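You operate a simulated robot arm through the tools that you are given. There is no shell and no other tool. Be economical: measure what you need, move in short steps, check, and stop when the job is done.

You are at the controls of a simulated robot arm. One attempt, no reset.

Task
Heat-press the red tile on HIGH for the LONG time and set it on the large wire rack.
Fine: press it once, the other tiles, coaster and block not at all; swing the head clear, turn the heat dial off, leave the switch on.

It is judged by the outcome, as a careful person would: the job done as asked, and still so three seconds after it is handed in. It fails if anything else is knocked over, pushed out of place, dropped, spilled or broken.

Robot
A 7-joint arm with a two-finger parallel gripper, fixed in place. Base frame: the origin is at the foot of the arm, x ahead of it, y to its left, z up; the work surface is at about z = 0.84. Lengths are in m, angles in rad, forces in N, time in s.
With the tool pointing down near the work surface it reaches from about 0.3 to 0.7 m from the base axis. Its first joint turns from -1.152 to 1.152 rad. Payload 1.57 kg.
The TCP is the grasp point between the finger pads, 0.03 m short of the fingertips. In the tool frame z runs along the fingers and y along their closing line. The gripper opens to 0.11 m. The fingers are 0.024 m wide and 0.012 m thick; the gripper's body (0.048 by 0.112 m) begins 0.078 m behind the TCP.
Orientation is that of the tool frame in the base frame, as a unit quaternion [x, y, z, w]. With the fingers straight down and closing along the base's y, the tool's x points along the base's -x, its y along +y and its z along -z.

Tools
- The arm moves only by the tool play_rows. Its argument "series" is a list of rows, each a list of 3 entries, a list of its own where there are three numbers: the opening, from 0 (shut) to 1 (fully open), then the shift along the base's x, y, z in units of 500 mm (1.0 is 500 mm), then the turn, a rotation vector about the base's x, y, z in units of 90 degrees (1.0 is 90 degrees). In form: [[grip, [x, y, z], [wx, wy, wz]], ...]. A call has 1 to 10 rows; each row is the pose to reach, as a shift and turn from the pose commanded when the call began. A call with a number of a shift or a turn outside -1 to 1 is refused whole. Rows are played at 5 a second. More than 0.05 m and 0.15 rad between two rows, or a gripper value outside its range, and nothing of the call is played. Where a pose cannot be reached the arm comes as near as it can. A force on the tool above 60 N (or 10 N above the force at the start of the call, whichever is more), or a blocked arm, ends the call early, and 0.2 s more pass. Each finger travels about 0.108 m/s and halts on what it meets, pressing with about 40 N; the grip force reading is that of the motor and also rises with nothing between the fingers. The clock runs only during rows and for 0.2 s after the last one: add rows that repeat a pose to give the fingers time. It gives the time, the measured TCP pose, the force on the tool (base axes), the opening and the grip force at its end, in the units of the frame above (readings bear some noise), with the torque about the TCP (base axes, N m) and any sound that the robot's microphone picked up.
- Cameras (640 x 400 px; columns grow to the right, rows downward): "scene" is fixed at [0.1552, -0.3802, 1.4164]; the picture's right is [0.87, -0.49, 0.00], its down [-0.23, -0.41, -0.88] and it looks along [0.43, 0.77, -0.47] (base axes); focal length 305 px, centre (320, 200). "wrist" rides on the gripper at [0.07, 0.016, -0.141] in the tool frame; the picture's right is [-0.23, 0.97, 0.00], its down [-0.86, -0.20, -0.48] and it looks along [-0.47, -0.11, 0.88] (tool axes); focal length 222 px, centre (320, 200).
- get_image(camera): a new picture of that camera. It takes no simulated time.
- pixel_to_xyz(camera, pixels): there is no depth. For up to 12 entries [column, row, z] of the newest picture of that camera ("zoom" is the newest enlarged one), the place [x, y] in the base frame at which the ray of that pixel passes the height z, good to about 0.002 m. It takes no simulated time.
- enlarge(camera, box): a new picture of the part [left, top, right, bottom] of that camera's present view, enlarged. It takes no simulated time.
- hand_in(): hands the job in; it is judged then, once.

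Go step by step. Measure first, check grasps and placings, and put right what went wrong. The budget is 80 turns and 34 pictures, counting those below and the enlarged ones. Unless the task says otherwise, let go and move clear before handing in, and close with one line.

The tools are called after ">>>" as name(argument=value, ...) on one line, values as JSON. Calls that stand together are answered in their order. play_rows: Moves the arm, as the interface text tells. Its arguments: {"type":"object","properties":{"series":{"type":"array","items":{"type":"array"}}},"required":["series"]} The other tools are called the same way: get_image (camera) takes a picture; pixel_to_xyz (camera, pixels) gives the place at which the rays of pixels pass given heights; enlarge (camera, box) takes an enlarged picture of a part of a camera's view; hand_in () hands the job in.

At the start:

```text
time: 0.0
tcp_pos: [0.3749, 0.0993, 1.2918]
tool_rot: [0.001, 1.0, 0.0, 0.0]
force: [0.1, 0.0, -0.3]
moment: [-0.01, 0.03, -0.01]
finger_gap: 0.1099
grip_force: 0.2
```

scene: 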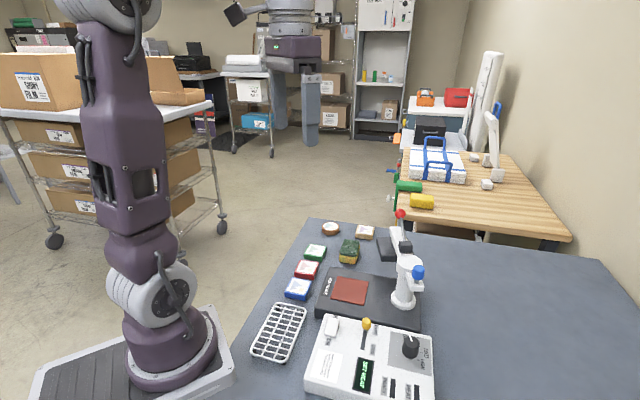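
wrist: 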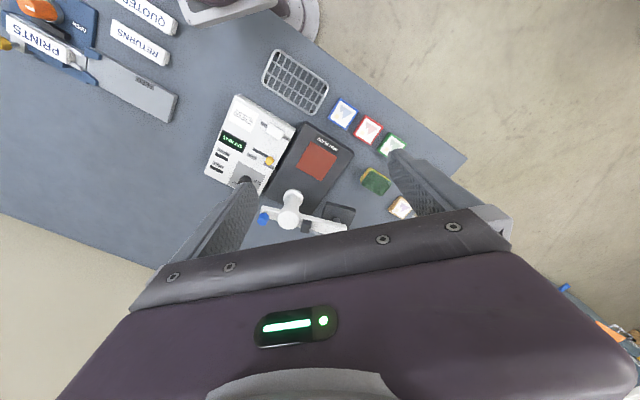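

The scene shows the press near (370,300), control box near (370,360), tiles near (300,270) and a wire rack at (279,332). I'll enlarge these to read them.

>>> enlarge(camera="scene", box=[240, 200, 460, 400])

>>> enlarge(camera="wrist", box=[190, 40, 430, 240])

>>> enlarge(camera="scene", box=[300, 310, 440, 400])

```text
2.00 times, centred on (350, 300) of scene
```

zoom: 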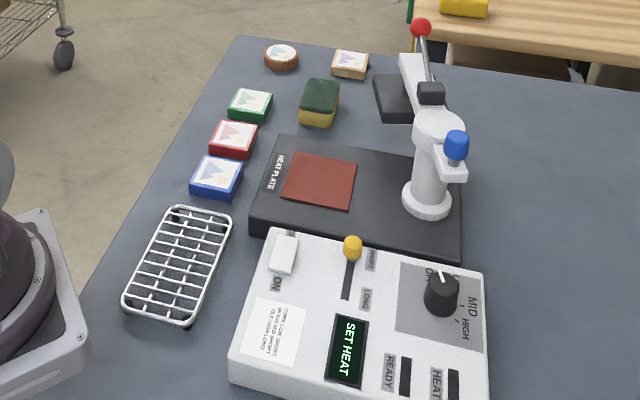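

```text
2.00 times, centred on (310, 140) of wrist
```

zoom: 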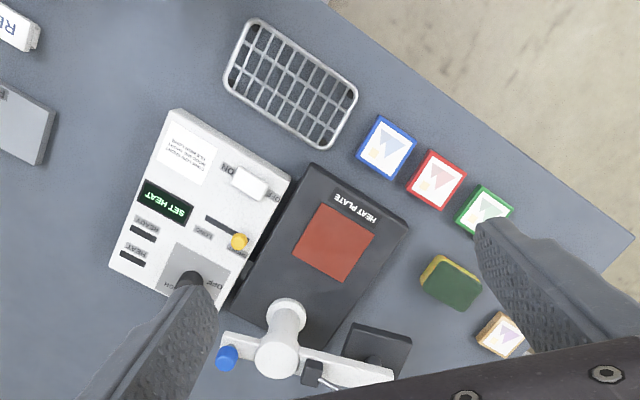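

```text
4.44 times, centred on (370, 355) of scene
```

zoom: 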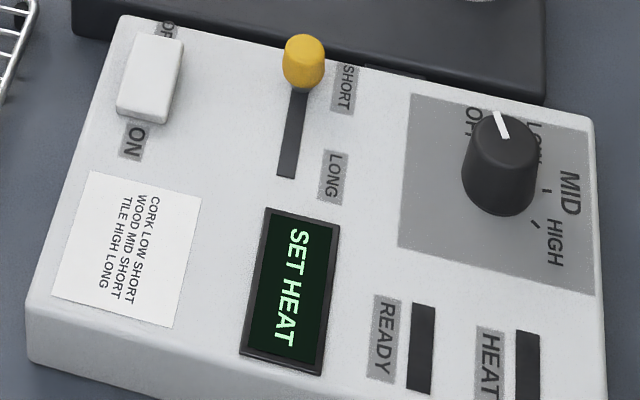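

Tile is red at scene (306,269), dial at OFF, slider at SHORT, and the display reads SET HEAT. I'll triangulate key points with both cameras.

>>> pixel_to_xyz(camera="scene", pixels=[[306.5, 267.5, 0.86], [366, 320, 0.9], [366, 320, 0.93], [410.5, 342, 0.92], [410.5, 342, 0.95], [418, 270, 0.95], [418, 270, 1.05], [400.5, 214, 1.0], [400.5, 214, 1.1], [350, 290, 0.87], [279, 332, 0.85], [388, 249, 0.9]])

>>> pixel_to_xyz(camera="wrist", pixels=[[368.5, 130, 0.86], [269.5, 160.5, 0.9], [269.5, 160.5, 0.93], [247.5, 181.5, 0.92], [247.5, 181.5, 0.95], [263.5, 219, 0.95], [263.5, 219, 1.05], [289, 198, 0.95], [289, 198, 1.05], [316.5, 161.5, 0.87], [295, 81, 0.85], [339, 213, 0.9]])

```text
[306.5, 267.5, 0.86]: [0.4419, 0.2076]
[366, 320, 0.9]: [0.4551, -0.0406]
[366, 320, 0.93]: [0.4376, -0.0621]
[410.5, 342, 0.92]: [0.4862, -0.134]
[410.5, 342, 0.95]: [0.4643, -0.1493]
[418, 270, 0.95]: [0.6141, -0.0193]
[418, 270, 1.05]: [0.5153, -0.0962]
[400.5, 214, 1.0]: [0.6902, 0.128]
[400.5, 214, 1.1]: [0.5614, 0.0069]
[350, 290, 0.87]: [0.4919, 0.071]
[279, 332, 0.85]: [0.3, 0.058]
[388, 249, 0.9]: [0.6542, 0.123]
```

```text
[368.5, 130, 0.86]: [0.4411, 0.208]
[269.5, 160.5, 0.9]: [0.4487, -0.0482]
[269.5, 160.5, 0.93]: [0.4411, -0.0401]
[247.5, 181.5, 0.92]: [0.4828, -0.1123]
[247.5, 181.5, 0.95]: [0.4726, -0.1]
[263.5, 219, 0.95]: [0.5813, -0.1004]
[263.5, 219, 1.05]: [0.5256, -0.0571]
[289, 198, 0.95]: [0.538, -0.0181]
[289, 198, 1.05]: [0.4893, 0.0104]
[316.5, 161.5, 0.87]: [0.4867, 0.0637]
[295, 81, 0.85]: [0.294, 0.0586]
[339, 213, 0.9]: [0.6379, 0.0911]
```

Heights agree roughly: tile (0.441,0.208,0.86), slider knob (0.450,-0.046,0.907), dial (0.49,-0.122,0.90), blue knob about (0.54,-0.07,1.02). I'll move over the press for a better look at its head.

>>> play_rows(series=[[1, [0.03, -0.08, 0], [0, 0, 0]], [1, [0.06, -0.16, 0], [0, 0, 0]], [1, [0.1, -0.2, 0], [0, 0, 0]], [1, [0.16, -0.2, 0], [0, 0, 0]], [1, [0.16, -0.2, 0], [0, 0, 0]]])

>>> get_image(camera="wrist")

```text
time: 1.2
tcp_pos: [0.4543, 0.0004, 1.2909]
tool_rot: [0.001, 1.0, 0.0, 0.0]
force: [-1.1, 0.3, -0.2]
moment: [-0.01, 0.01, -0.04]
finger_gap: 0.11
grip_force: 0.0
```

```text
28 pictures are left
```

wrist: 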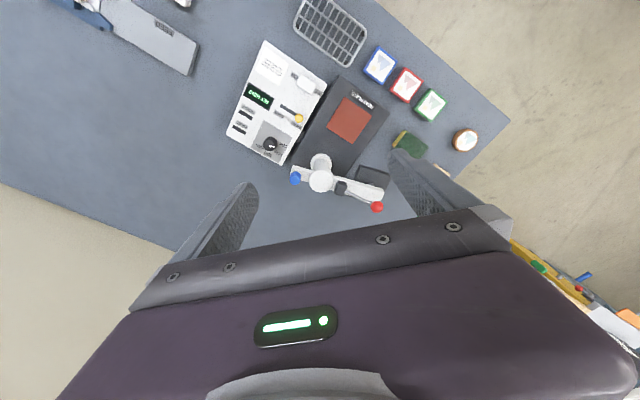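

The full press is now visible around (330,180), with the red ball at (377,207). I'll enlarge it.

>>> enlarge(camera="wrist", box=[260, 85, 420, 225])

>>> enlarge(camera="scene", box=[340, 200, 450, 320])

```text
2.86 times, centred on (340, 155) of wrist
```

zoom: 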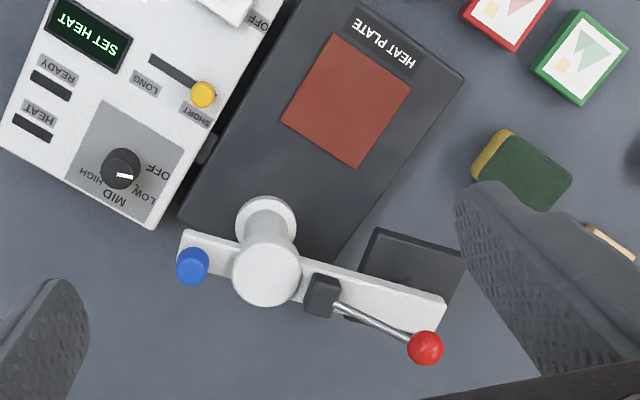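

```text
3.33 times, centred on (395, 260) of scene
```

zoom: 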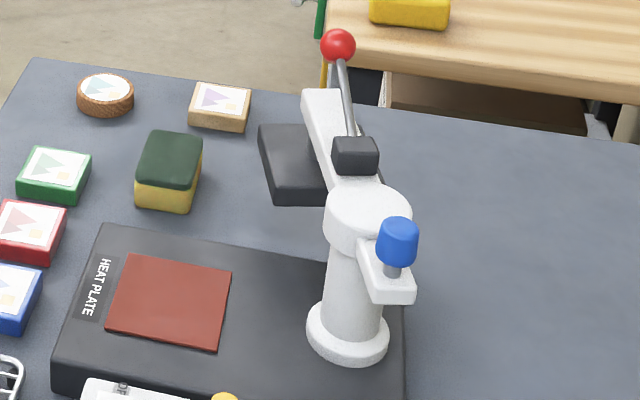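

Now triangulating ball, blue knob, post top, hub, post foot and pad from both views.

>>> pixel_to_xyz(camera="wrist", pixels=[[295.5, 176.7, 0.95], [295.5, 176.7, 1.05], [377.1, 206.8, 1.0], [377.1, 206.8, 1.1], [321.1, 180.6, 0.95], [321.1, 180.6, 1.05], [341, 184, 0.95], [341, 184, 1.05], [321, 161.3, 0.88], [338, 135.7, 0.86], [338, 135.7, 0.88], [377, 177, 0.95]])

>>> pixel_to_xyz(camera="scene", pixels=[[419, 266.6, 0.95], [419, 266.6, 1.05], [400.4, 213.5, 1.0], [400.4, 213.5, 1.1], [409.4, 261.5, 0.95], [409.4, 261.5, 1.05], [405.5, 243.5, 0.95], [405.5, 243.5, 1.05], [403.5, 299, 0.88], [350, 289.5, 0.86], [350, 289.5, 0.88], [381, 260, 0.93]])

```text
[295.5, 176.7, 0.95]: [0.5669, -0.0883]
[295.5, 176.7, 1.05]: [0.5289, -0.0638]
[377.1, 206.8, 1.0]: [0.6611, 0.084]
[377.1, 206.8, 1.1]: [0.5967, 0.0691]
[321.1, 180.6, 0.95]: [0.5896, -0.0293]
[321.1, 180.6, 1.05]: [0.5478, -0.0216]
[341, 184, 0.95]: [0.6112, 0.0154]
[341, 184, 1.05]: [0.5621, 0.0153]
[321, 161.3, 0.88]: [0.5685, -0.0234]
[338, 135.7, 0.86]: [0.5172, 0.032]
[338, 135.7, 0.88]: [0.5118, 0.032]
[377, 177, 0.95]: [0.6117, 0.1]
```

```text
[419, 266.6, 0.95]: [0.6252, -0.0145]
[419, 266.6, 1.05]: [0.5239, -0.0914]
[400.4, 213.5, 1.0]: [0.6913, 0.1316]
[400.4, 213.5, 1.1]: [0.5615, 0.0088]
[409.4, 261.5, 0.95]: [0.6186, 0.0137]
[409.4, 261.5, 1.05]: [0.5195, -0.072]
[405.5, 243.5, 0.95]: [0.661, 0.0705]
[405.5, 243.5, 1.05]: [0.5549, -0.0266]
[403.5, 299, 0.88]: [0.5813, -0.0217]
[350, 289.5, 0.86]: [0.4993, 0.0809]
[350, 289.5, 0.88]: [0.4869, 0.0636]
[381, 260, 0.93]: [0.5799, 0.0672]
```

Press geometry: post axis ≈(0.568,-0.025), red ball ≈(0.632,0.078,1.045), blue knob ≈(0.538,-0.072,1.03), pad centre ≈(0.49,0.067). Next, a closer look at the control panel.

>>> play_rows(series=[[1, [-0.03, -0.05, -0.06], [0, 0, 0]], [1, [-0.06, -0.1, -0.12], [0, 0, 0]], [1, [-0.09, -0.15, -0.18], [0, 0, 0]], [1, [-0.11, -0.2, -0.24], [0, 0, 0]], [1, [-0.11, -0.2, -0.32], [0, 0, 0]], [1, [-0.11, -0.2, -0.4], [0, 0, 0]], [1, [-0.11, -0.2, -0.4], [0, 0, 0]]])

>>> get_image(camera="wrist")

```text
time: 2.8
tcp_pos: [0.3975, -0.0986, 1.092]
tool_rot: [0.0, 1.0, 0.0, 0.0]
force: [0.5, 0.6, -0.3]
moment: [-0.02, -0.02, -0.03]
finger_gap: 0.1102
grip_force: 0.1
```

```text
25 pictures are left
```

wrist: 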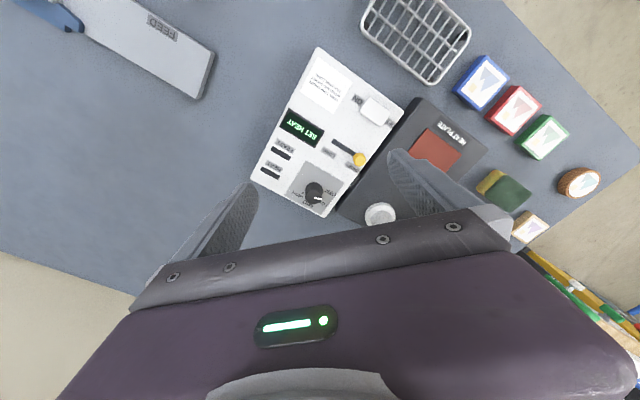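

>>> enlarge(camera="wrist", box=[250, 80, 410, 220])

```text
2.86 times, centred on (330, 150) of wrist
```

zoom: 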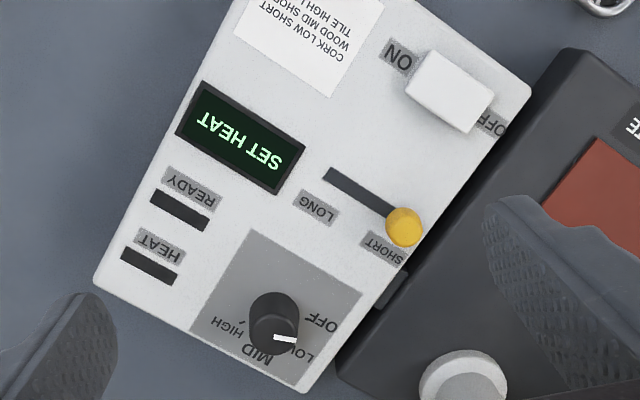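

The panel is clear: dial at zoom (273,320), labels OFF (320,320), LOW (305,353), MID (263,357), HIGH (228,327); slider slot runs (327,175)→(403,225). Converting to base coordinates.

>>> pixel_to_xyz(camera="zoom", pixels=[[320, 320, 0.885], [305, 355, 0.885], [263, 358, 0.885], [228, 327, 0.885], [274, 314, 0.91], [274, 314, 0.9], [295, 338, 0.91], [403, 225, 0.905], [330, 173, 0.885], [242, 325, 0.885], [94, 285, 0.885], [530, 90, 0.885]])

>>> pixel_to_xyz(camera="scene", pixels=[[404.8, 336.5, 0.885], [417.6, 341.5, 0.885], [426, 353, 0.885], [423, 365, 0.885], [410, 335, 0.91], [410.5, 336, 0.9], [366, 318, 0.905], [362.5, 349.6, 0.885], [362.5, 349.6, 0.875]])

```text
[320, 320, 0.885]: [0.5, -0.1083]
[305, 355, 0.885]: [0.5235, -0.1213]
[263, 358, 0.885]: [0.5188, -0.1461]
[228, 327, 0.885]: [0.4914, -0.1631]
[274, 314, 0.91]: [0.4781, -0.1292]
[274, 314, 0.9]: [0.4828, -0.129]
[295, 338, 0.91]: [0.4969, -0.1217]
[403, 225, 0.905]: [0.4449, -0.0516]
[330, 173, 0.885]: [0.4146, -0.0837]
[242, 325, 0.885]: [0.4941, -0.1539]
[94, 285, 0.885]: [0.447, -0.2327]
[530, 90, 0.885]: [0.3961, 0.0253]
```

```text
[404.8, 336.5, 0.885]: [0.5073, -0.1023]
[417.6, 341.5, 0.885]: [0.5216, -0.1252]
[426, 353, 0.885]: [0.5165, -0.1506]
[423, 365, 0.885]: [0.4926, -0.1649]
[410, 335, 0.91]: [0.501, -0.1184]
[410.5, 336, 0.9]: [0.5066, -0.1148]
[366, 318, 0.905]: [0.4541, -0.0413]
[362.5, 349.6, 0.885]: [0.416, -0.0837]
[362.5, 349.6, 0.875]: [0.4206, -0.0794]
```

Panel top ≈0.885, dial centre ≈(0.491,-0.130) top ≈0.91, clockwise from OFF to HIGH ≈150°. First the slider: approach its knob (0.449,-0.046) with the fingers closing along the slot.

>>> play_rows(series=[[1, [0.02, 0.02, -0.04], [0, 0, -0.09]], [0.8, [0.04, 0.04, -0.08], [0, 0, -0.18]], [0.6, [0.06, 0.06, -0.12], [0, 0, -0.27]], [0.5, [0.08, 0.08, -0.16], [0, 0, -0.36]], [0.5, [0.1, 0.105, -0.2], [0, 0, -0.45]], [0.5, [0.1, 0.105, -0.25], [0, 0, -0.45]], [0.5, [0.1, 0.105, -0.25], [0, 0, -0.45]]])

>>> get_image(camera="wrist")

>>> enlarge(camera="scene", box=[300, 250, 440, 360])

```text
time: 4.4
tcp_pos: [0.45, -0.0469, 0.9672]
tool_rot: [0.346, 0.938, 0.0, 0.0]
force: [-0.8, 0.2, -0.5]
moment: [0.01, 0.0, -0.01]
finger_gap: 0.055
grip_force: 0.1
```

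```text
23 pictures are left
```

wrist: 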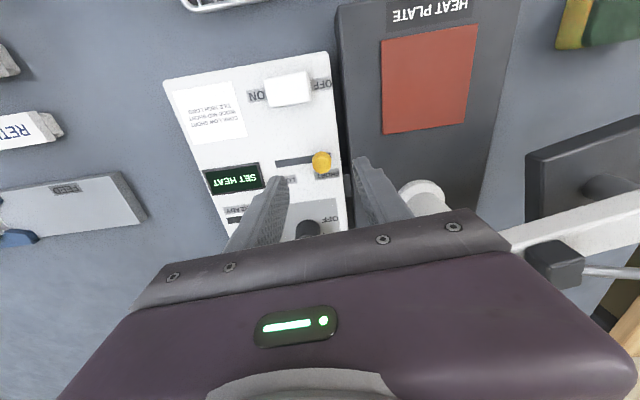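

```text
3.64 times, centred on (370, 305) of scene
```

zoom: 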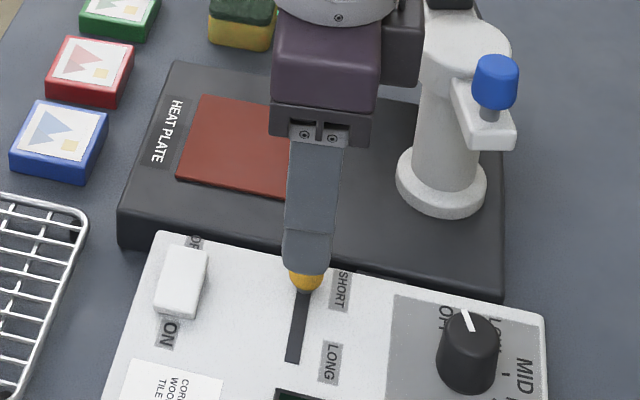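

The knob at wrist (321,161) sits between the fingers in line with the slot. Checking its position once more before descending.

>>> pixel_to_xyz(camera="wrist", pixels=[[321, 160, 0.9], [321, 157, 0.91], [280, 162, 0.885], [312, 162, 0.885], [340, 200, 0.885], [308, 228, 0.91]])

```text
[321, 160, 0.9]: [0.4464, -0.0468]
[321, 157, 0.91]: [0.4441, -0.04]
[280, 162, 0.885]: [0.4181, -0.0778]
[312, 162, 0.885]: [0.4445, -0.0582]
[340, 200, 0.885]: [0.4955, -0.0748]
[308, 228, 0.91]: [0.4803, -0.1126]
```

Aligned within 3 mm. Descend, grip the slider knob, and draw it toward LONG.

>>> play_rows(series=[[0.5, [-0.005, 0.001, -0.045], [0, 0, 0]], [0.5, [-0.005, 0.001, -0.088], [0, 0, 0]], [0.2, [-0.005, 0.001, -0.088], [0, 0, 0]], [0, [-0.005, 0.001, -0.088], [0, 0, 0]], [0, [-0.005, 0.001, -0.088], [0, 0, 0]], [0, [-0.018, -0.014, -0.088], [0, 0, 0]], [0, [-0.034, -0.032, -0.088], [0, 0, 0]], [0, [-0.05, -0.05, -0.088], [0, 0, 0]], [0, [-0.06, -0.062, -0.088], [0, 0, 0]]])

>>> enlarge(camera="scene", box=[300, 290, 440, 400])

```text
time: 6.4
tcp_pos: [0.4199, -0.0737, 0.9229]
tool_rot: [0.344, 0.939, 0.001, 0.0]
force: [0.3, 47.4, -2.7]
moment: [1.5, 0.11, 0.42]
finger_gap: 0.0194
grip_force: 33.1
```

```text
3.64 times, centred on (370, 345) of scene
```

zoom: 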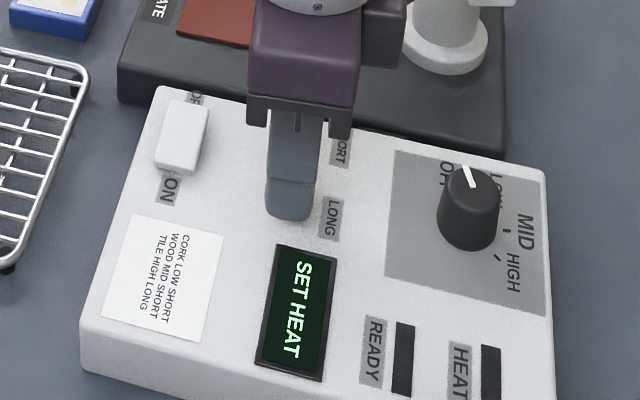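

The slider moved to the LONG end and meets a stop (force y 47 N). Release, lift and look.

>>> play_rows(series=[[0.0, [0.0, 0.012, 0], [0, 0, 0]], [0.3, [0.0, 0.012, 0], [0, 0, 0]], [0.5, [0.0, 0.012, 0], [0, 0, 0]], [0.5, [0.0, 0.012, 0.08], [0, 0, 0]], [0.5, [0.0, 0.012, 0.16], [0, 0, 0]], [0.5, [0, -0.02, 0.2], [0, 0, 0.09]], [0.5, [0, -0.05, 0.2], [0, 0, 0.18]], [0.5, [0, -0.08, 0.2], [0, 0, 0.27]], [0.5, [0.04, -0.12, 0.2], [0, 0, 0.36]], [0.5, [0.07, -0.12, 0.2], [0, 0, 0.45]]])

>>> get_image(camera="wrist")

```text
time: 8.6
tcp_pos: [0.4545, -0.1381, 1.0238]
tool_rot: [-0.001, 1.0, 0.0, 0.001]
force: [-0.3, 0.0, -0.8]
moment: [-0.03, -0.01, -0.01]
finger_gap: 0.055
grip_force: 0.2
```

```text
20 pictures are left
```

wrist: 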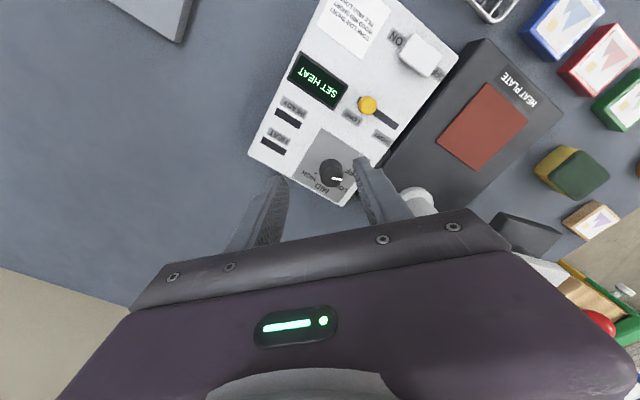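

The slider knob now sits at the LONG end (368,105). Measuring the dial at (331,172).

>>> pixel_to_xyz(camera="wrist", pixels=[[331, 174, 0.91], [331, 170, 0.9], [342, 179, 0.91], [349, 165, 0.885], [345, 186, 0.885], [322, 189, 0.885], [309, 175, 0.885]])

>>> enlarge(camera="wrist", box=[290, 140, 370, 210])

```text
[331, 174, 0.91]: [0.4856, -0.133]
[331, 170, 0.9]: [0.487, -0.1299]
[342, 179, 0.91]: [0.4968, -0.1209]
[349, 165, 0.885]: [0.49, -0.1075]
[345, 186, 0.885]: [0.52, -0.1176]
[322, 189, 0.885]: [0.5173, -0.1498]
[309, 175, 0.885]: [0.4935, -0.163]
```

```text
5.71 times, centred on (330, 175) of wrist
```

zoom: 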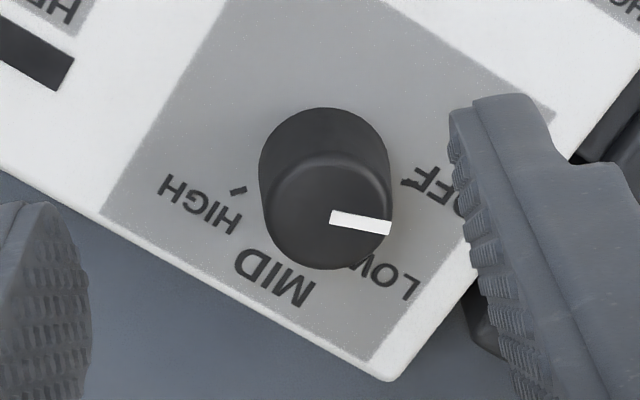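

>>> pixel_to_xyz(camera="zoom", pixels=[[328, 217, 0.91], [390, 227, 0.91], [238, 190, 0.885], [408, 182, 0.885], [326, 165, 0.885]])

```text
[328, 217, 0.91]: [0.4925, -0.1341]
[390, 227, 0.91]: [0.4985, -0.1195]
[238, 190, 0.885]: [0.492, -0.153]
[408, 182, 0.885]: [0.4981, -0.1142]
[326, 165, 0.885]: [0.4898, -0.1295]
```

Dial centre (0.491,-0.132); pointer at ~68°, HIGH tick at ~-87°, so ≈-155° in all. I'll do it in two grips; first rotate the gripper +75° above the dial.

>>> play_rows(series=[[0.5, [0.0, 0, 0], [0, 0, 0.092]], [0.5, [0.0, 0, 0], [0, 0, 0.184]], [0.5, [0.02, 0, 0], [0, 0, 0.276]], [0.5, [0.04, 0.01, 0], [0, 0, 0.368]], [0.5, [0.06, 0.012, 0], [0, 0, 0.46]], [0.5, [0.072, 0.012, 0], [0, 0, 0.552]], [0.5, [0.072, 0.012, 0], [0, 0, 0.644]], [0.5, [0.072, 0.012, -0.04], [0, 0, 0.736]], [0.5, [0.072, 0.012, -0.08], [0, 0, 0.828]], [0.5, [0.072, 0.012, -0.12], [0, 0, 0.828]]])

>>> enlarge(camera="scene", box=[340, 280, 480, 390])

```text
time: 10.8
tcp_pos: [0.4895, -0.1326, 0.9636]
tool_rot: [-0.606, 0.795, 0.0, 0.0]
force: [-0.2, -0.7, -0.3]
moment: [0.02, 0.02, -0.01]
finger_gap: 0.0549
grip_force: 0.0
```

```text
3.64 times, centred on (410, 335) of scene
```

zoom: 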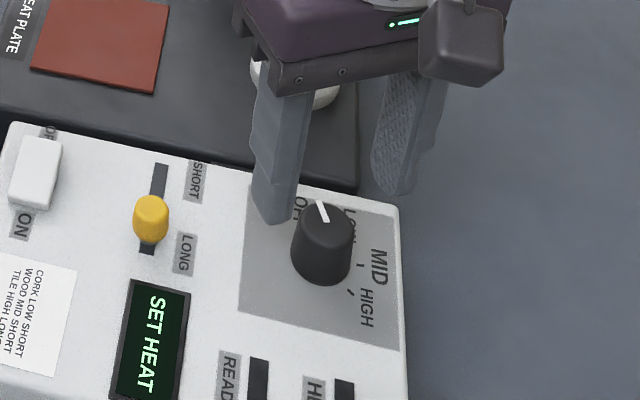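

Slider looks at the LONG end (slot end at (147,252)). Descend onto the dial and grip.

>>> play_rows(series=[[0.5, [0.001, 0.0, -0.044], [0, 0, 0]], [0.5, [0.001, 0.0, -0.087], [0, 0, 0]], [0.3, [0.001, 0.0, -0.087], [0, 0, 0]], [0.15, [0.001, 0.0, -0.087], [0, 0, 0]], [0, [0.001, 0.0, -0.087], [0, 0, 0]], [0, [0.001, 0.0, -0.087], [0, 0, 0]]])

```text
time: 12.2
tcp_pos: [0.4922, -0.1337, 0.92]
tool_rot: [-0.605, 0.796, -0.003, 0.001]
force: [23.6, -9.0, -11.0]
moment: [-0.21, -0.74, -0.09]
finger_gap: 0.0295
grip_force: 39.1
```

Gripped (gap 0.0295). A sideways force of 24 N in +x suggests a small offset; I'll ease +3 mm and turn clockwise.

>>> play_rows(series=[[0, [0.005, -0.002, 0], [0, 0, 0]], [0, [0.005, -0.002, 0], [0, 0, -0.09]], [0, [0.005, -0.002, 0], [0, 0, -0.18]], [0, [0.005, -0.002, 0], [0, 0, -0.27]], [0, [0.005, -0.002, 0], [0, 0, -0.36]], [0, [0.005, -0.002, 0], [0, 0, -0.45]], [0, [0.005, -0.002, 0], [0, 0, -0.54]], [0, [0.005, -0.002, 0], [0, 0, -0.63]], [0, [0.005, -0.002, 0], [0, 0, -0.72]], [0, [0.005, -0.002, 0], [0, 0, -0.81]]])

>>> enlarge(camera="scene", box=[340, 280, 480, 390])

```text
time: 14.4
tcp_pos: [0.4915, -0.132, 0.9189]
tool_rot: [-0.014, 1.0, 0.001, -0.002]
force: [-10.4, 11.9, 18.9]
moment: [0.45, 0.64, 0.01]
finger_gap: 0.0295
grip_force: 39.4
```

```text
3.64 times, centred on (410, 335) of scene
```

zoom: 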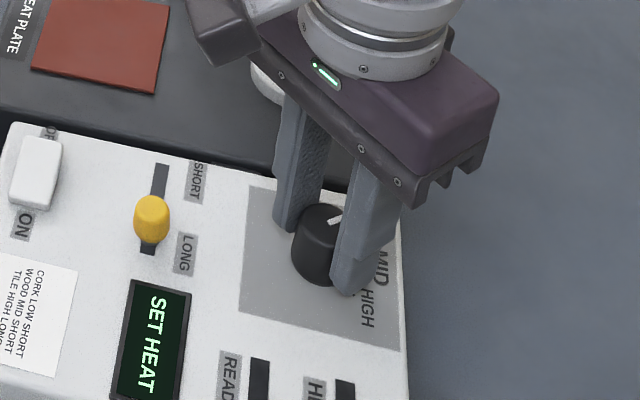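

The dial turned (pointer now toward +x, between LOW and MID). Release, lift, unwind.

>>> play_rows(series=[[0.3, [0, 0, 0], [0, 0, 0]], [0.5, [0, 0, 0], [0, 0, 0]], [0.5, [0, 0, 0.07], [0, 0, 0.09]], [0.5, [0, 0, 0.07], [0, 0, 0.18]], [0.5, [0, 0, 0.07], [0, 0, 0.27]], [0.5, [0, 0, 0.07], [0, 0, 0.36]], [0.5, [0, 0, 0.07], [0, 0, 0.45]], [0.5, [0, 0, 0.07], [0, 0, 0.54]], [0.5, [0, 0, 0.07], [0, 0, 0.63]], [0.5, [0, 0, 0.07], [0, 0, 0.72]]])

>>> play_rows(series=[[0.5, [0, 0, 0], [0, 0, 0.09]], [0.5, [0, 0, -0.07], [0, 0, 0.09]], [0.3, [0, 0, -0.07], [0, 0, 0.09]], [0.1, [0, 0, -0.07], [0, 0, 0.09]], [0, [0, 0, -0.07], [0, 0, 0.09]], [0, [0, 0, -0.07], [0, 0, 0.09]]])

>>> play_rows(series=[[0, [0, 0, 0], [0, 0, -0.09]], [0, [0, 0, 0], [0, 0, -0.18]], [0, [0, 0, 0], [0, 0, -0.27]], [0, [0, 0, 0], [0, 0, -0.36]], [0, [0, 0, 0], [0, 0, -0.45]], [0, [0, 0, 0], [0, 0, -0.54]], [0, [0, 0, 0], [0, 0, -0.63]], [0, [0, 0, 0], [0, 0, -0.72]], [0, [0, 0, 0], [0, 0, -0.8]]])

>>> enlarge(camera="scene", box=[340, 290, 480, 400])

```text
time: 16.6
tcp_pos: [0.4928, -0.1332, 0.9541]
tool_rot: [-0.548, 0.836, 0.001, 0.0]
force: [0.1, -0.1, -0.4]
moment: [0.0, 0.01, -0.02]
finger_gap: 0.0552
grip_force: 0.1
```

```text
time: 18.0
tcp_pos: [0.4935, -0.1318, 0.919]
tool_rot: [-0.605, 0.796, 0.001, -0.001]
force: [-10.6, 3.2, -1.7]
moment: [-0.13, 0.43, -0.02]
finger_gap: 0.0298
grip_force: 39.0
```

```text
time: 20.0
tcp_pos: [0.4927, -0.1331, 0.9197]
tool_rot: [-0.021, 1.0, 0.001, -0.001]
force: [-15.4, 19.7, -16.2]
moment: [0.61, 0.28, -0.03]
finger_gap: 0.0299
grip_force: 39.7
```

```text
3.64 times, centred on (410, 345) of scene
```

zoom: 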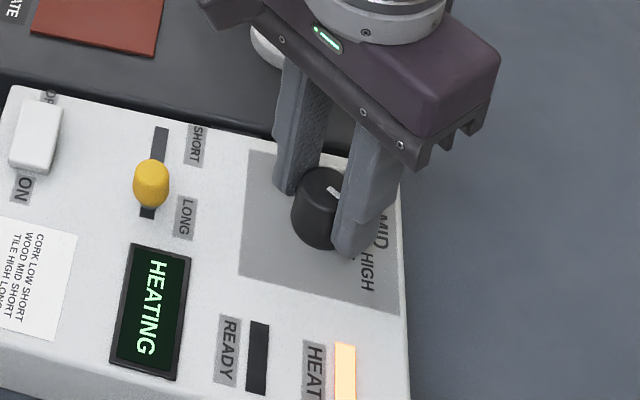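

Display reads HEATING with the HEAT lamp lit. Release, lift, and check the pointer.

>>> play_rows(series=[[0.3, [0, 0, 0], [0, 0, 0]], [0.5, [0, 0, 0], [0, 0, 0]], [0.5, [0, 0, 0.08], [0, 0, 0]], [0.5, [-0.04, 0, 0.16], [0, 0, 0]], [0.5, [-0.08, 0, 0.24], [0, 0, 0]]])

>>> enlarge(camera="wrist", box=[270, 80, 390, 200])

```text
time: 21.2
tcp_pos: [0.4535, -0.1333, 1.0401]
tool_rot: [-0.021, 1.0, 0.0, 0.0]
force: [0.2, 0.1, -0.2]
moment: [0.01, -0.02, -0.04]
finger_gap: 0.055
grip_force: 0.0
```

```text
3.33 times, centred on (330, 140) of wrist
```

zoom: 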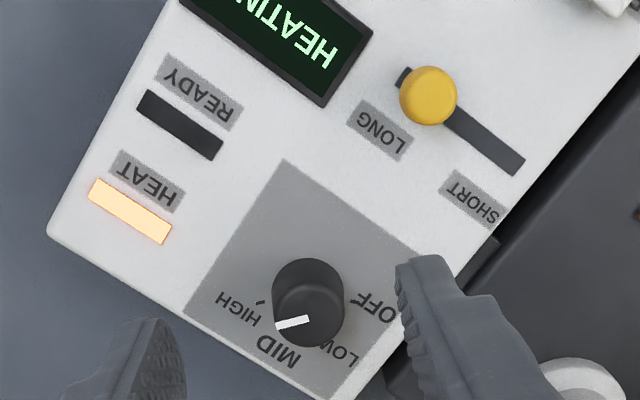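

The pointer is near HIGH, and the slider is a bit short of the LONG end. Measuring both.

>>> pixel_to_xyz(camera="zoom", pixels=[[309, 312, 0.91], [278, 325, 0.91], [262, 300, 0.885], [428, 92, 0.908], [398, 74, 0.885], [520, 168, 0.885], [460, 118, 0.885]])

```text
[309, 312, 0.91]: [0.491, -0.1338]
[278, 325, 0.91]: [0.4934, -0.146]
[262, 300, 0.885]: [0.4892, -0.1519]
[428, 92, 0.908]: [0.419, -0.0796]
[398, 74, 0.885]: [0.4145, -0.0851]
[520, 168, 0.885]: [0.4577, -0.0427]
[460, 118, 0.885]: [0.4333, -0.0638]
```

The slider sits symmetric to its starting margin, so it is at its LONG stop. The pointer is at ≈-79°, tick ≈-87…-95°; I'll nudge the dial another ~10° clockwise.

>>> play_rows(series=[[0.5, [0.04, 0, -0.08], [0, 0, 0]], [0.5, [0.076, 0, -0.16], [0, 0, 0]], [0.5, [0.076, 0, -0.24], [0, 0, 0]], [0.2, [0.076, 0, -0.24], [0, 0, 0]], [0, [0.076, 0, -0.24], [0, 0, 0]], [0, [0.076, 0, -0.24], [0, 0, 0]], [0, [0.076, 0, -0.24], [0, 0, -0.06]], [0, [0.076, 0, -0.24], [0, 0, -0.12]], [0, [0.076, 0, -0.24], [0, 0, -0.12]]])

>>> play_rows(series=[[0.3, [0, 0, 0], [0, 0, 0]], [0.5, [0, 0, 0], [0, 0, 0]], [0.5, [0, 0, 0.08], [0, 0, 0]], [0.5, [-0.04, 0, 0.16], [0, 0, 0.06]], [0.5, [-0.08, 0, 0.24], [0, 0, 0.12]]])

>>> enlarge(camera="wrist", box=[250, 60, 410, 200])

```text
time: 23.2
tcp_pos: [0.4897, -0.1323, 0.9205]
tool_rot: [0.072, 0.997, 0.001, -0.001]
force: [-4.8, 16.8, 7.2]
moment: [0.58, 0.41, 0.61]
finger_gap: 0.0293
grip_force: 39.4
```

```text
time: 24.4
tcp_pos: [0.4506, -0.1323, 1.0396]
tool_rot: [-0.023, 1.0, 0.0, -0.001]
force: [0.0, 0.7, -0.7]
moment: [-0.06, -0.01, 0.0]
finger_gap: 0.0551
grip_force: 0.0
```

```text
2.86 times, centred on (330, 130) of wrist
```

zoom: 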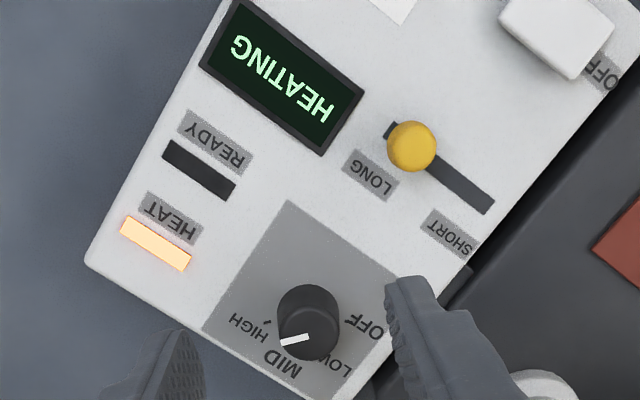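

The extra turn met the end stop (0.6 N m), so the dial is at HIGH. Now to look at the tiles while it heats.

>>> play_rows(series=[[0.7, [-0.04, 0.04, 0.06], [0, 0, 0]], [1, [-0.1, 0.1, 0.1], [0, 0, 0.02]], [1, [-0.14, 0.18, 0.1], [0, 0, 0.024]], [1, [-0.14, 0.27, 0.1], [0, 0, 0.024]], [1, [-0.14, 0.36, 0.1], [0, 0, 0.024]], [1, [-0.14, 0.45, 0.1], [0, 0, 0.024]], [1, [-0.14, 0.54, 0.1], [0, 0, 0.024]], [1, [-0.14, 0.62, 0.1], [0, 0, 0.024]], [1, [-0.14, 0.62, 0.1], [0, 0, 0.024]]])

>>> enlarge(camera="wrist", box=[240, 20, 480, 220])

```text
time: 26.4
tcp_pos: [0.38, 0.1771, 1.0901]
tool_rot: [-0.042, 0.999, 0.0, 0.0]
force: [-0.4, -1.0, 0.2]
moment: [-0.02, 0.04, -0.04]
finger_gap: 0.1098
grip_force: 0.0
```

```text
2.00 times, centred on (360, 120) of wrist
```

zoom: 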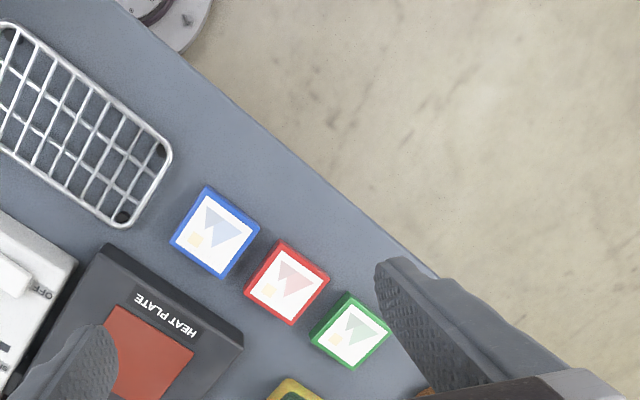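

Red tile corners at zoom (283,240),(329,277),(293,324),(245,293). Converting these, with pad and rack points.

>>> pixel_to_xyz(camera="zoom", pixels=[[283, 240, 0.86], [329, 277, 0.86], [293, 324, 0.86], [245, 293, 0.86], [259, 229, 0.86], [217, 277, 0.86], [311, 332, 0.86], [343, 291, 0.86], [117, 305, 0.88], [194, 350, 0.88], [18, 23, 0.86], [171, 150, 0.86]])

>>> pixel_to_xyz(camera="scene", pixels=[[303.2, 260.5, 0.86], [318, 262, 0.86], [314, 277, 0.86], [295.5, 273, 0.86], [277, 304, 0.86], [305, 307, 0.86], [353, 276.8, 0.88], [364, 278.9, 0.88], [333, 276.2, 0.88], [359.8, 304.7, 0.88], [327, 298, 0.88]])

```text
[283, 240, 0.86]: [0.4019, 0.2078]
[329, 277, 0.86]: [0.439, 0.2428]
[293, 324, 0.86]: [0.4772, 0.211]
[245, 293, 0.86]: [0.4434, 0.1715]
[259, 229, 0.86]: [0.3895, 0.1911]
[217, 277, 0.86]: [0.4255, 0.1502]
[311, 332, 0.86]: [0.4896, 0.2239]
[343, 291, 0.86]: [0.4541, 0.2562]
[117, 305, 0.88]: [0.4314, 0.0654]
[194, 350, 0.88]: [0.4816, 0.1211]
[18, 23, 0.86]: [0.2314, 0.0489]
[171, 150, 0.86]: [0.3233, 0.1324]
```

```text
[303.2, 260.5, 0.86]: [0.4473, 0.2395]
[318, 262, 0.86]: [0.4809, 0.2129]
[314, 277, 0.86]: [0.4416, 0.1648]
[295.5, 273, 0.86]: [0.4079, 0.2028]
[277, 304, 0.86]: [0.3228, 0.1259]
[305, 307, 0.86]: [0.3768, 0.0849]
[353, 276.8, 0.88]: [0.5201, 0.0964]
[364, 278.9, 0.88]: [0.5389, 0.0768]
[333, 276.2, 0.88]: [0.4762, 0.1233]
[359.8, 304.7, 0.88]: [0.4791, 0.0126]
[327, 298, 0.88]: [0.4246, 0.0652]
```

Red tile centre (0.440,0.208), side 0.05, edges at ≈47°/-43°, parallel to the plate; the gap to its neighbours suggests gripping across the row. Approach with fingers turned +43°.

>>> play_rows(series=[[0.8, [0.02, 0.01, 0], [0, 0, 0.08]], [0.75, [0.06, 0.03, -0.04], [0, 0, 0.16]], [0.75, [0.1, 0.05, -0.1], [0, 0, 0.24]], [0.75, [0.121, 0.063, -0.16], [0, 0, 0.32]], [0.75, [0.121, 0.063, -0.22], [0, 0, 0.4]], [0.75, [0.121, 0.063, -0.28], [0, 0, 0.474]], [0.75, [0.121, 0.063, -0.28], [0, 0, 0.474]]])

>>> get_image(camera="wrist")

>>> enlarge(camera="scene", box=[240, 200, 400, 320])

```text
time: 28.0
tcp_pos: [0.4416, 0.2073, 0.9488]
tool_rot: [-0.403, 0.915, 0.0, -0.001]
force: [0.0, 1.4, 0.0]
moment: [0.01, 0.04, 0.0]
finger_gap: 0.0825
grip_force: 0.1
```

```text
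12 pictures are left
```

wrist: 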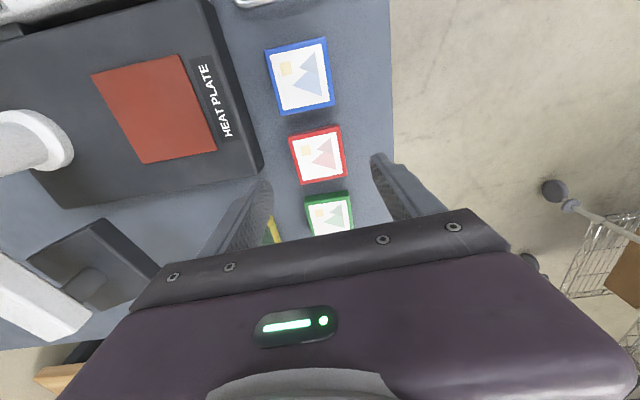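

```text
3.33 times, centred on (320, 260) of scene
```

zoom: 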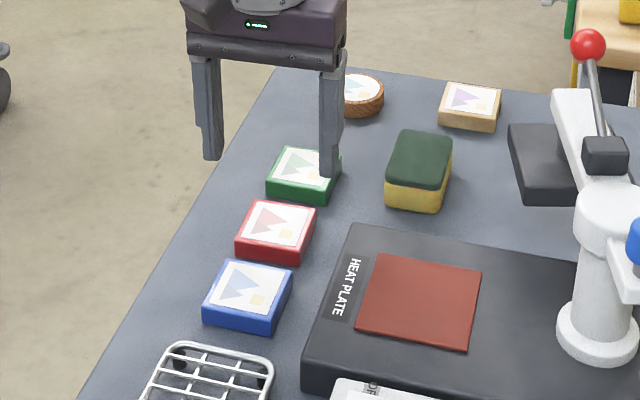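

Tile is between the fingers at wrist (318,154). Verifying position and pad centre (158,110).

>>> pixel_to_xyz(camera="wrist", pixels=[[318, 154, 0.86], [288, 135, 0.86], [341, 125, 0.86], [347, 176, 0.86], [300, 185, 0.86], [91, 75, 0.88], [181, 54, 0.88], [217, 150, 0.88], [143, 164, 0.88], [306, 197, 0.86]])

```text
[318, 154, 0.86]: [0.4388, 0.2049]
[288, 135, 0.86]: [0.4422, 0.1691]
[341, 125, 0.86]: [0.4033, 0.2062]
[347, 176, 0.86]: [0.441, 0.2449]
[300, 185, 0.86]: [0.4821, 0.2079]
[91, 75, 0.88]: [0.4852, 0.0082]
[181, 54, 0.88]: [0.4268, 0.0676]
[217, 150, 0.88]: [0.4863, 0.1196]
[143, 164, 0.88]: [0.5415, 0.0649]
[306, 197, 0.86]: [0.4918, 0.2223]
```

Tile centre (0.442,0.207) matches the tool; pad centre (0.486,0.064). Descend and grip.

>>> play_rows(series=[[0.75, [0, 0, -0.08], [0, 0, 0]], [0.75, [0, 0, -0.144], [0, 0, 0]], [0.75, [0, 0, -0.144], [0, 0, 0]], [0.5, [0, 0, -0.144], [0, 0, 0]], [0.3, [0, 0, -0.144], [0, 0, 0]], [0.3, [0, 0, -0.144], [0, 0, 0]], [0.3, [0, 0, -0.144], [0, 0, 0]]])

```text
time: 29.6
tcp_pos: [0.4417, 0.2072, 0.8783]
tool_rot: [-0.401, 0.916, -0.001, 0.0]
force: [0.1, -0.3, 0.4]
moment: [-0.01, -0.01, 0.01]
finger_gap: 0.0552
grip_force: 39.8
```

Tile gripped (gap 0.055). Lift and carry over the pad.

>>> play_rows(series=[[0.2, [0, 0, 0.06], [0, 0, 0]], [0.2, [0, 0, 0.14], [0, 0, 0]], [0.2, [0.02, -0.06, 0.16], [0, 0, 0]], [0.2, [0.045, -0.14, 0.16], [0, 0, 0]], [0.2, [0.07, -0.22, 0.16], [0, 0, 0]], [0.2, [0.089, -0.286, 0.16], [0, 0, 0]], [0.2, [0.089, -0.286, 0.12], [0, 0, 0]], [0.2, [0.089, -0.286, 0.12], [0, 0, 0]]])

>>> enlarge(camera="scene", box=[290, 220, 450, 400])

```text
time: 31.4
tcp_pos: [0.4859, 0.0646, 0.9373]
tool_rot: [-0.401, 0.916, 0.0, 0.0]
force: [-0.1, -0.6, -1.5]
moment: [-0.02, 0.0, -0.01]
finger_gap: 0.0551
grip_force: 40.3
```

```text
2.22 times, centred on (370, 310) of scene
```

zoom: 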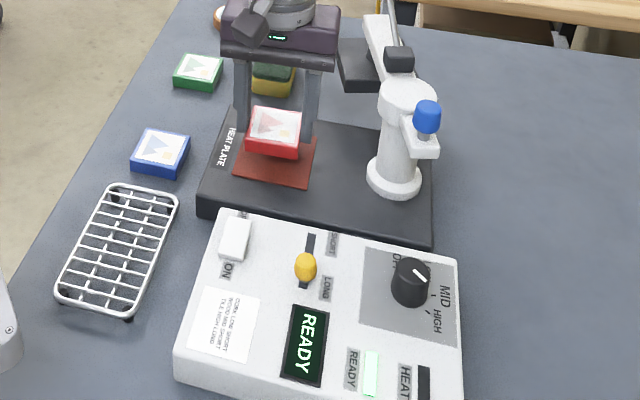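

Display reads READY, and the tile hangs over the pad. Lower gently.

>>> play_rows(series=[[0.2, [0, 0, -0.02], [0, 0, 0]], [0.2, [0, 0, -0.034], [0, 0, 0]], [0.2, [0, 0, -0.04], [0, 0, 0]], [0.2, [0, 0, -0.044], [0, 0, 0]]])

```text
time: 32.4
tcp_pos: [0.4858, 0.065, 0.9156]
tool_rot: [-0.401, 0.916, 0.0, 0.0]
force: [-2.2, 0.8, 7.8]
moment: [-0.05, 0.23, -0.04]
finger_gap: 0.0552
grip_force: 39.6
```

Contact at z 0.9156 (7.8 N). Release and lift.

>>> play_rows(series=[[0.55, [0, 0, 0], [0, 0, 0]], [0.75, [0, 0, 0], [0, 0, 0]], [0.75, [0, 0, 0.06], [0, 0, 0]], [0.75, [0, 0, 0.14], [0, 0, 0]], [0.75, [0, 0, 0.22], [0, 0, 0]], [0.75, [0, 0, 0.3], [0, 0, 0]], [0.75, [-0.06, 0, 0.38], [0, 0, 0]]])

>>> get_image(camera="wrist")

```text
time: 34.0
tcp_pos: [0.4552, 0.0656, 1.1051]
tool_rot: [-0.402, 0.916, 0.0, 0.001]
force: [-0.2, 0.6, -0.1]
moment: [0.02, 0.0, -0.02]
finger_gap: 0.0828
grip_force: 0.1
```

```text
9 pictures are left
```

wrist: 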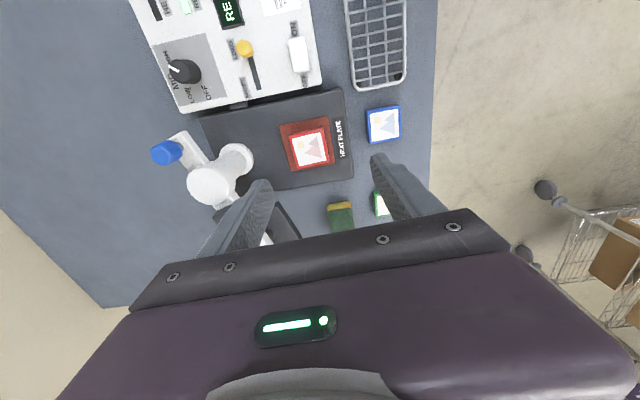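

Tile sits on the pad at (311,150). Checking centring and re-measuring blue knob (167,151) and post top (212,184).

>>> pixel_to_xyz(camera="wrist", pixels=[[311, 150, 0.9], [280, 128, 0.88], [329, 119, 0.88], [336, 162, 0.88], [167, 151, 1.03], [212, 184, 0.998]])

```text
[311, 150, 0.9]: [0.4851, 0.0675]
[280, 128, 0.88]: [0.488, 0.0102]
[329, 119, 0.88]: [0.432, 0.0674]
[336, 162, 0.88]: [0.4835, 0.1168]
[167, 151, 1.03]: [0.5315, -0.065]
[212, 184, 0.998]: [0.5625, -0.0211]
```

Tile centred within 3 mm. To swing the head I'll grip the blue knob ≈(0.534,-0.067, top ≈1.037) and draw it around the post; hover over it first.

>>> play_rows(series=[[0.5, [0.02, -0.04, 0.01], [0, 0, 0.02]], [0.5, [0.06, -0.1, 0.01], [0, 0, 0.04]], [0.5, [0.1, -0.17, 0.01], [0, 0, 0.06]], [0.5, [0.14, -0.23, 0.01], [0, 0, 0.08]], [0.5, [0.158, -0.266, 0], [0, 0, 0.09]], [0.5, [0.158, -0.266, -0.03], [0, 0, 0.09]]])

>>> get_image(camera="wrist")

```text
time: 35.4
tcp_pos: [0.5347, -0.0692, 1.0907]
tool_rot: [-0.465, 0.885, 0.0, 0.001]
force: [-0.3, 0.7, -0.1]
moment: [-0.04, 0.02, 0.03]
finger_gap: 0.0552
grip_force: 0.0
```

```text
8 pictures are left
```

wrist: 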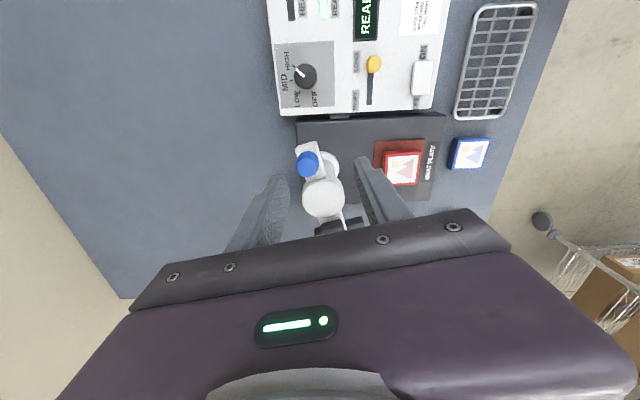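

>>> pixel_to_xyz(camera="wrist", pixels=[[307, 159, 1.037], [307, 159, 1.03], [308, 168, 1.015], [322, 197, 1.0], [322, 197, 1.01]])

```text
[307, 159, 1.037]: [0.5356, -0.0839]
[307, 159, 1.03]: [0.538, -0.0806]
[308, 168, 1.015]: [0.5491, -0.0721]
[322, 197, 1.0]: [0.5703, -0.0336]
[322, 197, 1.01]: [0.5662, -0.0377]
```

Blue knob best estimate (0.541,-0.073). Shift slightly, descend, and close on it.

>>> play_rows(series=[[0.5, [0.013, -0.008, -0.03], [0, 0, 0]], [0.5, [0.013, -0.008, -0.07], [0, 0, 0]], [0.5, [0.013, -0.008, -0.109], [0, 0, 0]], [0.3, [0.013, -0.008, -0.109], [0, 0, 0]], [0.15, [0.013, -0.008, -0.109], [0, 0, 0]], [0, [0.013, -0.008, -0.109], [0, 0, 0]], [0, [0.013, -0.008, -0.109], [0, 0, 0]]])

>>> enlarge(camera="scene", box=[350, 200, 470, 310])

```text
time: 37.0
tcp_pos: [0.5457, -0.0754, 1.0358]
tool_rot: [-0.465, 0.885, -0.004, 0.005]
force: [46.9, -32.4, -11.3]
moment: [-1.05, -1.12, -0.36]
finger_gap: 0.0231
grip_force: 35.6
```

```text
3.64 times, centred on (410, 255) of scene
```

zoom: 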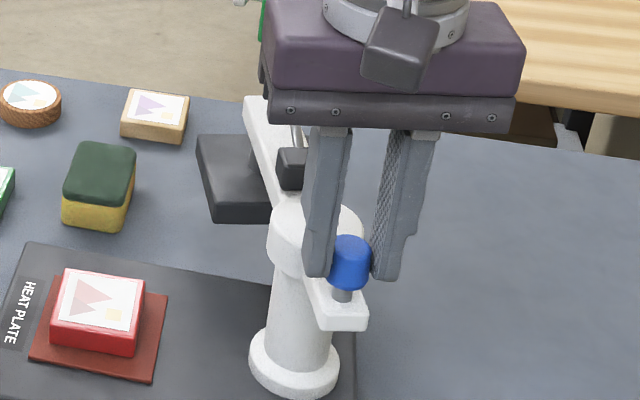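

The blue knob is gripped (gap 0.023) and the head rests on its outer stop. Swing counter-clockwise along an arc about the post, first half.

>>> play_rows(series=[[0, [0.014, -0.007, 0], [0, 0, 0]], [0, [0.028, -0.012, 0], [0, 0, 0.045]], [0, [0.043, -0.0156, 0], [0, 0, 0.09]], [0, [0.058, -0.017, 0], [0, 0, 0.135]], [0, [0.073, -0.0162, 0], [0, 0, 0.18]]])

```text
time: 38.2
tcp_pos: [0.5788, -0.079, 1.0358]
tool_rot: [-0.585, 0.811, 0.0, 0.001]
force: [-3.0, -12.0, 0.4]
moment: [-0.16, -0.06, 0.1]
finger_gap: 0.0232
grip_force: 35.6
```

Swinging freely with small forces. Second half.

>>> play_rows(series=[[0, [0.0148, 0.0028, 0], [0, 0, 0.045]], [0, [0.029, 0.0078, 0], [0, 0, 0.09]], [0, [0.0424, 0.0146, 0], [0, 0, 0.135]], [0, [0.0548, 0.0232, 0], [0, 0, 0.18]], [0, [0.0644, 0.0322, 0], [0, 0, 0.22]]])

>>> enlarge(camera="scene", box=[320, 200, 460, 310])

```text
time: 39.4
tcp_pos: [0.6118, -0.0647, 1.0377]
tool_rot: [0.716, -0.698, 0.0, -0.001]
force: [4.7, -12.0, -2.6]
moment: [0.08, -0.19, 0.2]
finger_gap: 0.0232
grip_force: 35.2
```

```text
3.64 times, centred on (390, 255) of scene
```

zoom: 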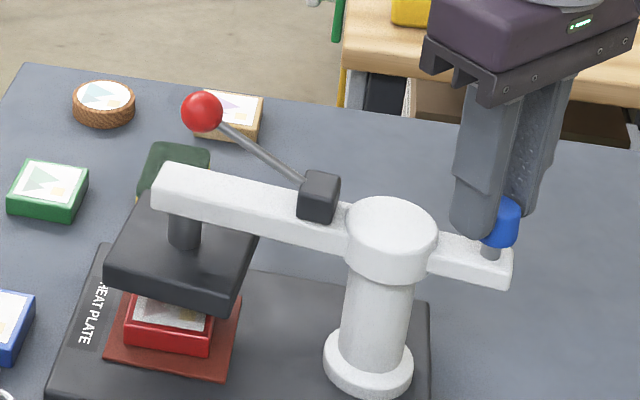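

Head is close to over the tile. I'll press on a few degrees to see whether there is a stop.

>>> play_rows(series=[[0, [0.005, 0.006, 0], [0, 0, 0.02]], [0, [0.01, 0.012, 0], [0, 0, 0.04]], [0, [0.014, 0.018, 0], [0, 0, 0.06]]])

```text
time: 40.2
tcp_pos: [0.6153, -0.0575, 1.036]
tool_rot: [0.747, -0.664, 0.0, 0.004]
force: [-11.3, -26.5, 6.6]
moment: [-0.39, 0.44, -0.18]
finger_gap: 0.023
grip_force: 34.8
```

Resistance rose to 29 N, suggesting a stop. Checking alignment.

>>> enlarge(camera="scene", box=[320, 210, 420, 310])

```text
4.00 times, centred on (370, 260) of scene
```

zoom: 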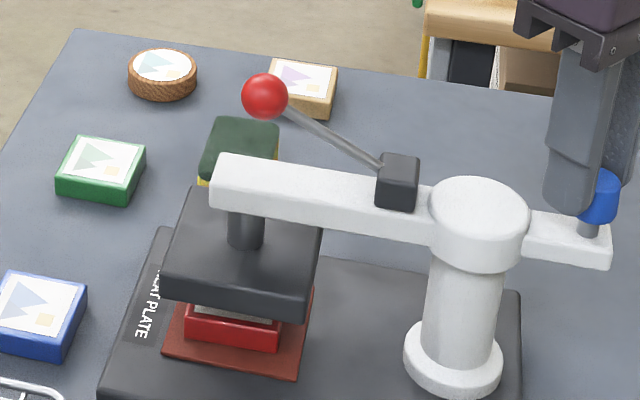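

The head's edges are parallel to and squarely above the pad: it's aligned at its stop. Release the knob, lift, and locate the ball at zoom (265,96).

>>> pixel_to_xyz(camera="zoom", pixels=[[265, 96, 1.035], [265, 96, 1.045], [265, 96, 1.055], [397, 165, 1.02], [220, 165, 1.0], [479, 205, 1.0]])

>>> play_rows(series=[[0.3, [0, 0, 0], [0, 0, 0]], [0.5, [0, 0, 0], [0, 0, 0]], [0.5, [0, 0, 0.06], [0, 0, 0]], [0.5, [0, 0, 0.14], [0, 0, 0]], [0.3, [0, 0, 0.2], [0, 0, -0.09]], [0, [-0.02, 0.06, 0.2], [0, 0, -0.18]], [0, [-0.06, 0.12, 0.2], [0, 0, -0.27]], [0, [-0.1, 0.18, 0.2], [0, 0, -0.36]], [0, [-0.14, 0.24, 0.2], [0, 0, -0.45]]])

```text
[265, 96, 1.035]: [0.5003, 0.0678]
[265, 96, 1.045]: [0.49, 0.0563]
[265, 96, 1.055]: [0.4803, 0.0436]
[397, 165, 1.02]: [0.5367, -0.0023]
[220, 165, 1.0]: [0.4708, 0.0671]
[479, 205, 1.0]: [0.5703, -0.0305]
```

```text
time: 42.2
tcp_pos: [0.5471, 0.0658, 1.1371]
tool_rot: [-0.471, 0.882, -0.001, 0.0]
force: [-0.6, 2.0, 0.1]
moment: [-0.01, -0.05, 0.01]
finger_gap: 0.0001
grip_force: 21.0
```

Ball ≈(0.493,0.060,1.043), r 0.118 from the post as before. Place closed fingertips above it and descend to light contact.

>>> play_rows(series=[[0, [-0.06, -0.006, 0], [0, 0, 0]], [0, [-0.108, -0.012, 0], [0, 0, 0]], [0, [-0.108, -0.012, -0.05], [0, 0, 0]], [0, [-0.108, -0.012, -0.09], [0, 0, 0]], [0, [-0.108, -0.012, -0.11], [0, 0, 0]], [0, [-0.108, -0.012, -0.12], [0, 0, 0]]])

```text
time: 43.6
tcp_pos: [0.4914, 0.0586, 1.076]
tool_rot: [-0.472, 0.881, 0.0, 0.0]
force: [-0.8, 1.7, 3.9]
moment: [0.09, 0.03, -0.01]
finger_gap: 0.0
grip_force: 21.1
```

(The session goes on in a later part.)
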